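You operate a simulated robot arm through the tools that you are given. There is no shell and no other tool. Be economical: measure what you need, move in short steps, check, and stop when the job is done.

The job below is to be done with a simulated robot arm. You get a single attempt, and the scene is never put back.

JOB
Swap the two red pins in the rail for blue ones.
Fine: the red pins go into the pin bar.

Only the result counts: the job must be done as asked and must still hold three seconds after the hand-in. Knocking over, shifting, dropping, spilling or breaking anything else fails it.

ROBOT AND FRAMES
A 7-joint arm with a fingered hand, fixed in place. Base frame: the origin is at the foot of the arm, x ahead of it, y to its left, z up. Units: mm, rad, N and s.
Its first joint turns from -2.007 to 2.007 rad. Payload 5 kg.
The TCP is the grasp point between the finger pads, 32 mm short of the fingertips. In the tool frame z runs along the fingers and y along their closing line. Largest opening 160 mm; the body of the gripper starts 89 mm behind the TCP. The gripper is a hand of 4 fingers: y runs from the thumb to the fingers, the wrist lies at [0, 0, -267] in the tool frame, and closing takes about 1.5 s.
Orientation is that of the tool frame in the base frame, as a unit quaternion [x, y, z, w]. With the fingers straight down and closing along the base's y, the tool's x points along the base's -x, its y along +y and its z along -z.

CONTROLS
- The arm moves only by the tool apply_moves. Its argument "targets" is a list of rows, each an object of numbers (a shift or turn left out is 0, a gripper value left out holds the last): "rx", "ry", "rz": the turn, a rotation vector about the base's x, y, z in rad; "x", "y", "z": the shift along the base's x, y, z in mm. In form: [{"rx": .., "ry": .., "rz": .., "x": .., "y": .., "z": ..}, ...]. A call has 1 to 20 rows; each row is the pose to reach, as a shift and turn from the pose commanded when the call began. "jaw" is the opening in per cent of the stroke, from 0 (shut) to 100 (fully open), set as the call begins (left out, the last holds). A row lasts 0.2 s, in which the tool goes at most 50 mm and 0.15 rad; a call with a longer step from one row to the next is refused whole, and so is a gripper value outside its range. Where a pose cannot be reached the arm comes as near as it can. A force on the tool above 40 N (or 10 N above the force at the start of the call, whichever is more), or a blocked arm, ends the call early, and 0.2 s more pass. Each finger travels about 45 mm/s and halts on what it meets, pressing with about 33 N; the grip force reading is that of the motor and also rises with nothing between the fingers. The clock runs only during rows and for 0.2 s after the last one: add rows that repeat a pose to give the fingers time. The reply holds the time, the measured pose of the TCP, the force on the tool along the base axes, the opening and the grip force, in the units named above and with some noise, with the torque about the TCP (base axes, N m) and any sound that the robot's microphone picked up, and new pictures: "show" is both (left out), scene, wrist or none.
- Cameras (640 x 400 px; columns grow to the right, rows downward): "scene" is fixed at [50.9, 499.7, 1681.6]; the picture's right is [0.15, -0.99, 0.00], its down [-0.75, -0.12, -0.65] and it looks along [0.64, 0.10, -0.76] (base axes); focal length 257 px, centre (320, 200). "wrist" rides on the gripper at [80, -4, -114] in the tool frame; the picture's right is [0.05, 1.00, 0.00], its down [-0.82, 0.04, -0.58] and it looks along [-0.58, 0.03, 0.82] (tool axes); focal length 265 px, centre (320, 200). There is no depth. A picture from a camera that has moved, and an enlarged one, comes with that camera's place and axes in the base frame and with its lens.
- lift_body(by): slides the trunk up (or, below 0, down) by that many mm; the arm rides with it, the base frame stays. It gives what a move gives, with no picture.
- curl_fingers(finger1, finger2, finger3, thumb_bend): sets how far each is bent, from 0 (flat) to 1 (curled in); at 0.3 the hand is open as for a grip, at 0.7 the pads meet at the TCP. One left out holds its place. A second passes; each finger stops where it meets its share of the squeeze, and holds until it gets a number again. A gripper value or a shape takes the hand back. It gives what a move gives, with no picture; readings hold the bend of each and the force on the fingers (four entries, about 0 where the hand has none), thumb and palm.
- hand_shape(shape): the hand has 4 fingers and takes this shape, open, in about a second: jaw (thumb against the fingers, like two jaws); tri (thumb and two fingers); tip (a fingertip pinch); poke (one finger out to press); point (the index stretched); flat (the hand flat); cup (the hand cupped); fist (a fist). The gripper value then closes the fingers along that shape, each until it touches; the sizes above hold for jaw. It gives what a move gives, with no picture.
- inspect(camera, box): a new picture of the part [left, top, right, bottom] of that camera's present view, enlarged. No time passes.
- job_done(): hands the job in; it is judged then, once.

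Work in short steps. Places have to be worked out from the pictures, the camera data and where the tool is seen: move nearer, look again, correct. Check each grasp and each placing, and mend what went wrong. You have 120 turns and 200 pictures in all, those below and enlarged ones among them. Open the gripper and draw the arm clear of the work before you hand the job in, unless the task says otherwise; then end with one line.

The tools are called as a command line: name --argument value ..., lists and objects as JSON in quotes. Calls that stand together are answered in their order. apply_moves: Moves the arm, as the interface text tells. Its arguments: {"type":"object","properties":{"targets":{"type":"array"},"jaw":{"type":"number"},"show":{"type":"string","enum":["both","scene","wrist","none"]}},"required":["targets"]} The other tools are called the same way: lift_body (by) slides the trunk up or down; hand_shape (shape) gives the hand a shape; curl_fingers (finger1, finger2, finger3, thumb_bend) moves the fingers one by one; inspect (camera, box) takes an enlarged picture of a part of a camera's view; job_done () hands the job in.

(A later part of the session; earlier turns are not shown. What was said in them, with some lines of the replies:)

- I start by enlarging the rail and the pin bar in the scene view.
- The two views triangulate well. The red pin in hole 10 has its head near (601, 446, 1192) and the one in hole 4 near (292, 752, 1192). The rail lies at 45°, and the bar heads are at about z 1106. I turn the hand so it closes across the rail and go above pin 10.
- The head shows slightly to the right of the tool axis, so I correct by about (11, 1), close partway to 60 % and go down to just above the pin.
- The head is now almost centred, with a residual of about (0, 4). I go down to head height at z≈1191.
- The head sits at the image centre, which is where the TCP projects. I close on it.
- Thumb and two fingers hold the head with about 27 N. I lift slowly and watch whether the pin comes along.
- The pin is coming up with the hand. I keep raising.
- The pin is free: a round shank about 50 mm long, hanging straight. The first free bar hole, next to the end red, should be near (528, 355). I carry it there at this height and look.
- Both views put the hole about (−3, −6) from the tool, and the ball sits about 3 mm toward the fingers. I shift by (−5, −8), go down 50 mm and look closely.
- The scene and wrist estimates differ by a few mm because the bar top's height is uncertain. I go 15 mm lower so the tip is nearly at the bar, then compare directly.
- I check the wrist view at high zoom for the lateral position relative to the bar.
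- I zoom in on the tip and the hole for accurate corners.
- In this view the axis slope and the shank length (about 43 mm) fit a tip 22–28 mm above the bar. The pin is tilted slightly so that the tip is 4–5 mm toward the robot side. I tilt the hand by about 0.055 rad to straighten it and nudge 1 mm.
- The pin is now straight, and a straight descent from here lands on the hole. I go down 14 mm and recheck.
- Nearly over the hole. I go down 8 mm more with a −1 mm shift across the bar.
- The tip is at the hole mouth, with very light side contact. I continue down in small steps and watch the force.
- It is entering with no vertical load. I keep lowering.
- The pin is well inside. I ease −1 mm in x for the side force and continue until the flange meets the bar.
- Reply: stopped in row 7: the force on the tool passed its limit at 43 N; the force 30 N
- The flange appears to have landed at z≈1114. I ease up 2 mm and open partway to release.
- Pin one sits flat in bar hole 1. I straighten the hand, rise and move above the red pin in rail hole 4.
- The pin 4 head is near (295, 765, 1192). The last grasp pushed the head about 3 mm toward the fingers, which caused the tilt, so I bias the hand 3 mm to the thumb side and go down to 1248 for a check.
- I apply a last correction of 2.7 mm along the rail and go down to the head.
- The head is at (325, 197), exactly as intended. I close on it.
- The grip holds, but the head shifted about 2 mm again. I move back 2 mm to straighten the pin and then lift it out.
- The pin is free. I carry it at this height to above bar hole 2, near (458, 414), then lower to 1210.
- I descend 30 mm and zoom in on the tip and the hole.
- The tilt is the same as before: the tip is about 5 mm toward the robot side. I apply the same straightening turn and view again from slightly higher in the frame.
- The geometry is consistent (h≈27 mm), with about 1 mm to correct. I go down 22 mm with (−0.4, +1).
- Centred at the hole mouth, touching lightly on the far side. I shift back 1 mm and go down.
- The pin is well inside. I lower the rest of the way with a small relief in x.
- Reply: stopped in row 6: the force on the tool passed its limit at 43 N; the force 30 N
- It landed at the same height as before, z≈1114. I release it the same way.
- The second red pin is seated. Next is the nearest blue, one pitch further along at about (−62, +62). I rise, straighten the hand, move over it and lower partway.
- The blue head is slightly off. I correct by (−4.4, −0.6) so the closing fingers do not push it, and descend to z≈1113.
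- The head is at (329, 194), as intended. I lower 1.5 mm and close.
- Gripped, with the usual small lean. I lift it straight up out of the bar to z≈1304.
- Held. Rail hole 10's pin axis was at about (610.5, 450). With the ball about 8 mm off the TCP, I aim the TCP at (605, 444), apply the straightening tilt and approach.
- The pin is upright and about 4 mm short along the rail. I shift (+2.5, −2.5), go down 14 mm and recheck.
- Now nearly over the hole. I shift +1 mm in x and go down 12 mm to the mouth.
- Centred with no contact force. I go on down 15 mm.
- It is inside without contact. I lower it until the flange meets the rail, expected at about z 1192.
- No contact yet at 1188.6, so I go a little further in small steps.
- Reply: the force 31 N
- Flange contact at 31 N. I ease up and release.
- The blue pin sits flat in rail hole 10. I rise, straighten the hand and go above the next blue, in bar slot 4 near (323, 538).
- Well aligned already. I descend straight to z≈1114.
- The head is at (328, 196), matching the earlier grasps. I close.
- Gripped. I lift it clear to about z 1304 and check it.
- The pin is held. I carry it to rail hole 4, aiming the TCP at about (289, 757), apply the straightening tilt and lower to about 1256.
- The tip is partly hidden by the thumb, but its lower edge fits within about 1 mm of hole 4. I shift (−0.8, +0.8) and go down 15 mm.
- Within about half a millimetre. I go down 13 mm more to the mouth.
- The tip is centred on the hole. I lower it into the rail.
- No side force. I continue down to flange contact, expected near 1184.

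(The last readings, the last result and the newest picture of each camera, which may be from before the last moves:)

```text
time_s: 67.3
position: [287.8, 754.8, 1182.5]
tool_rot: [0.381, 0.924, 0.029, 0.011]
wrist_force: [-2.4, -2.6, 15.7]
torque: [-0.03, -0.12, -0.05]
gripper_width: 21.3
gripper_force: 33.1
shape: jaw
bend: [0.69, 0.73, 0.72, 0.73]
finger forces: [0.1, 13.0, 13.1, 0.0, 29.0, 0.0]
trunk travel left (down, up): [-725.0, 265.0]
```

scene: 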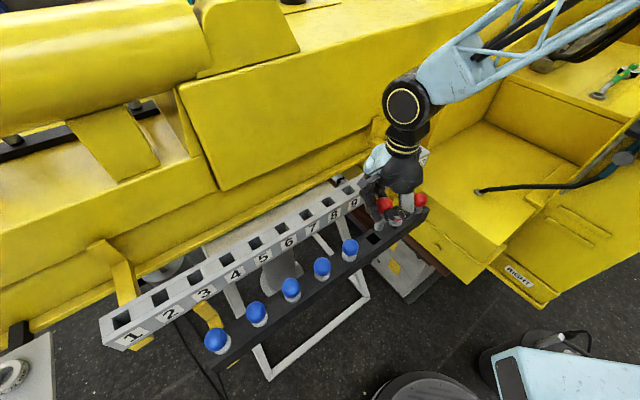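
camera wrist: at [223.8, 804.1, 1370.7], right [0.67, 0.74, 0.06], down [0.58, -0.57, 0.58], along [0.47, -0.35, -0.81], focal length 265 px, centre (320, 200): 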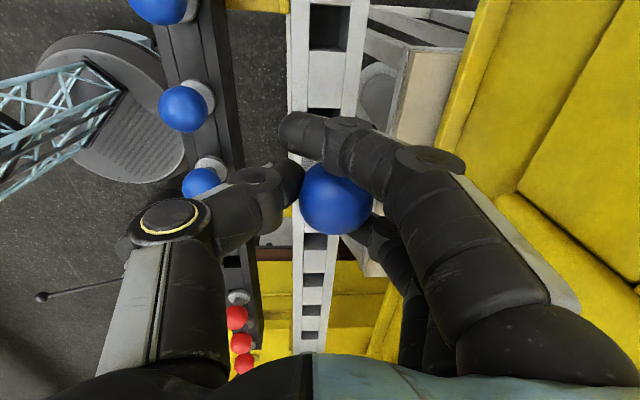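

Upward force has risen to 16 N at z 1182, so the flange is on the rail. I ease up and release.

apply_moves --targets '[{"z": 2}, {"z": 3}, {"z": 3}, {"z": 3}, {"z": 3}]' --jaw 55 --show "wrist"

inspect --camera "scene" --box '[195, 230, 255, 275]'

```text
time_s: 68.5
position: [288.2, 755.2, 1182.6]
tool_rot: [0.381, 0.924, 0.029, 0.011]
wrist_force: [-0.6, -0.7, 0.5]
torque: [-0.01, 0.04, 0.0]
gripper_width: 87.3
gripper_force: 0.0
shape: jaw
bend: [0.72, 0.72, 0.72, 0.7]
finger forces: [0.0, 0.1, 0.0, 0.0, 0.0, 0.0]
trunk travel left (down, up): [-725.0, 265.0]
camera wrist: at [223.2, 804.4, 1296.7], right [0.67, 0.74, 0.06], down [0.58, -0.57, 0.58], along [0.47, -0.35, -0.81], focal length 265 px, centre (320, 200)
```

wrist: 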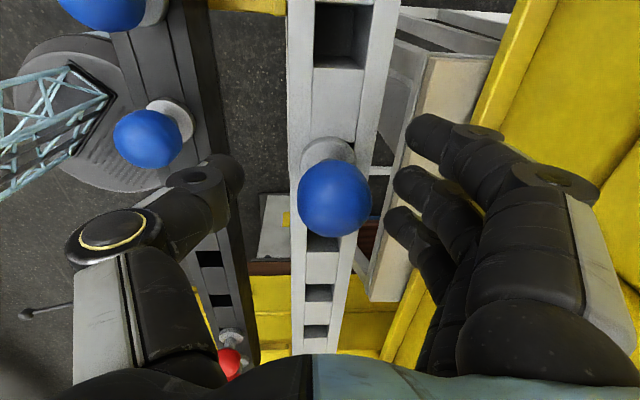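

```text
8.89 times, centred on (225, 252) of scene
camera zoom: at [50.9, 499.7, 1681.6], right [0.15, -0.99, 0.0], down [-0.75, -0.12, -0.65], along [0.64, 0.1, -0.76], focal length 2287 px, centre (1164, -267)
```

zoom: 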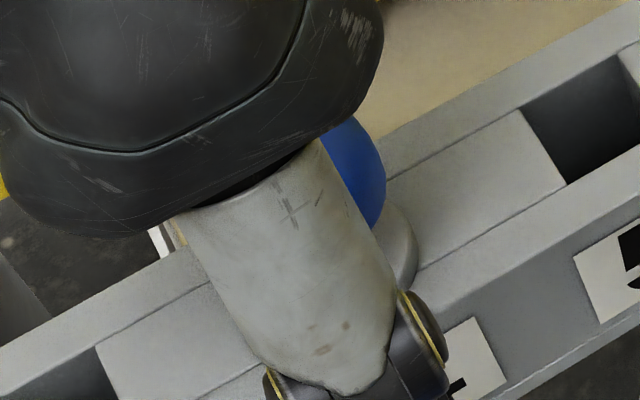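

The pin looks seated. I rise straight up, move the arm clear and inspect everything.

apply_moves --targets '[{"z": 30}, {"z": 65}, {"z": 105}, {"z": 150}, {"z": 195}, {"z": 240}, {"x": 20, "y": -35, "z": 250}, {"x": 40, "y": -70, "z": 250}, {"x": 80, "y": -100, "z": 250}, {"x": 120, "y": -130, "z": 250}, {"x": 160, "y": -160, "z": 250}, {"x": 160, "y": -160, "z": 250}]' --show "scene"

inspect --camera "scene" --box '[190, 225, 270, 285]'

inspect --camera "scene" --box '[340, 150, 440, 260]'

```text
time_s: 71.1
position: [447.5, 599.5, 1434.0]
tool_rot: [0.381, 0.924, 0.029, 0.012]
wrist_force: [-0.3, 0.6, -0.2]
torque: [-0.02, -0.08, 0.04]
gripper_width: 87.4
gripper_force: 0.0
shape: jaw
bend: [0.72, 0.72, 0.72, 0.7]
finger forces: [0.0, 0.0, 0.0, 0.1, 0.0, 0.0]
trunk travel left (down, up): [-725.0, 265.0]
```

scene: 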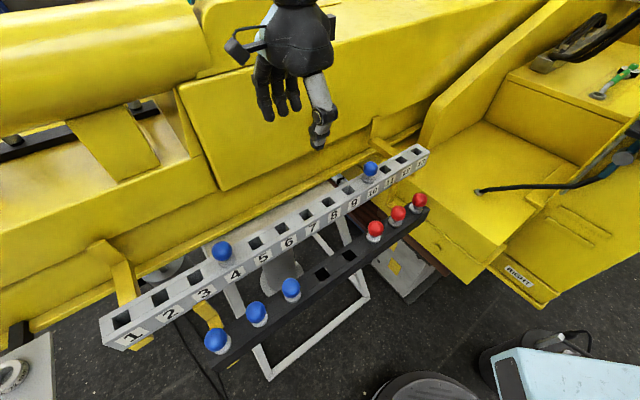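

```text
6.67 times, centred on (230, 255) of scene
camera zoom: at [50.9, 499.7, 1681.6], right [0.15, -0.99, 0.0], down [-0.75, -0.12, -0.65], along [0.64, 0.1, -0.76], focal length 1715 px, centre (920, -167)
```

zoom: 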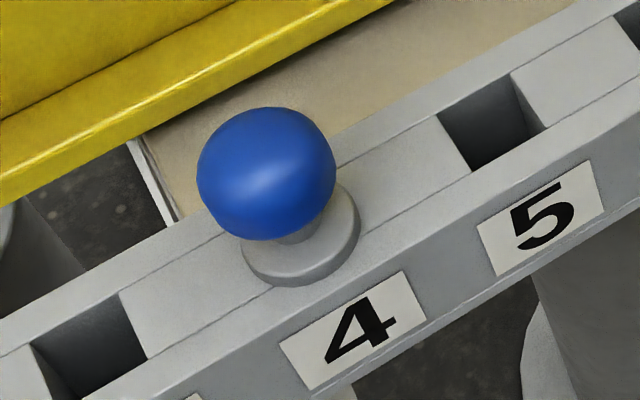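

```text
3.64 times, centred on (390, 205) of scene
camera zoom: at [50.9, 499.7, 1681.6], right [0.15, -0.99, 0.0], down [-0.75, -0.12, -0.65], along [0.64, 0.1, -0.76], focal length 936 px, centre (66, 182)
```

zoom: 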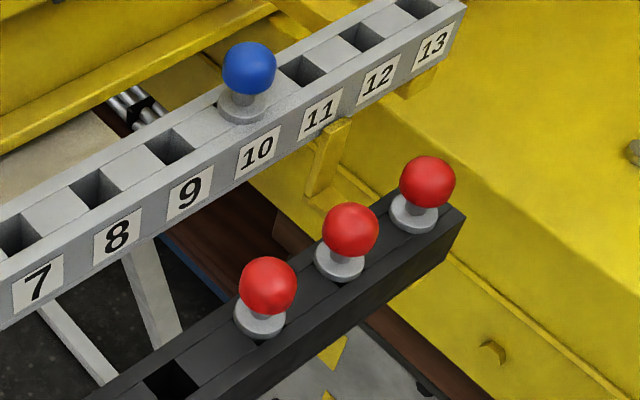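

All four pins are seated: blue in rail holes 4 and 10, and the two reds in the pin bar. The arm is clear, so I open the gripper fully before the hand-in.

apply_moves --targets '[{"z": 5}, {"z": 5}, {"z": 5}, {"z": 5}]' --jaw 100 --show "scene"

```text
time_s: 72.1
position: [448.9, 598.0, 1437.1]
tool_rot: [0.381, 0.924, 0.029, 0.012]
wrist_force: [1.1, -0.3, 0.3]
torque: [-0.01, 0.02, 0.0]
gripper_width: 159.9
gripper_force: 0.1
shape: jaw
bend: [0.3, 0.3, 0.3, 0.3]
finger forces: [0.1, 0.0, 0.1, 0.1, 0.0, 0.0]
trunk travel left (down, up): [-725.0, 265.0]
```

scene: 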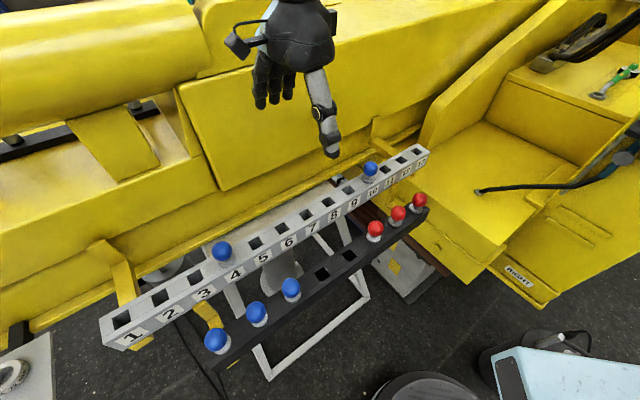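

The gripper is open and clear of the work, and nothing else has moved, so I hand in.

job_done

```text
The job is handed in.
```

The job is handed in: rail holes 4 and 10 now hold blue pins taken from the pin bar, and the two red pins sit in the bar's free slots.
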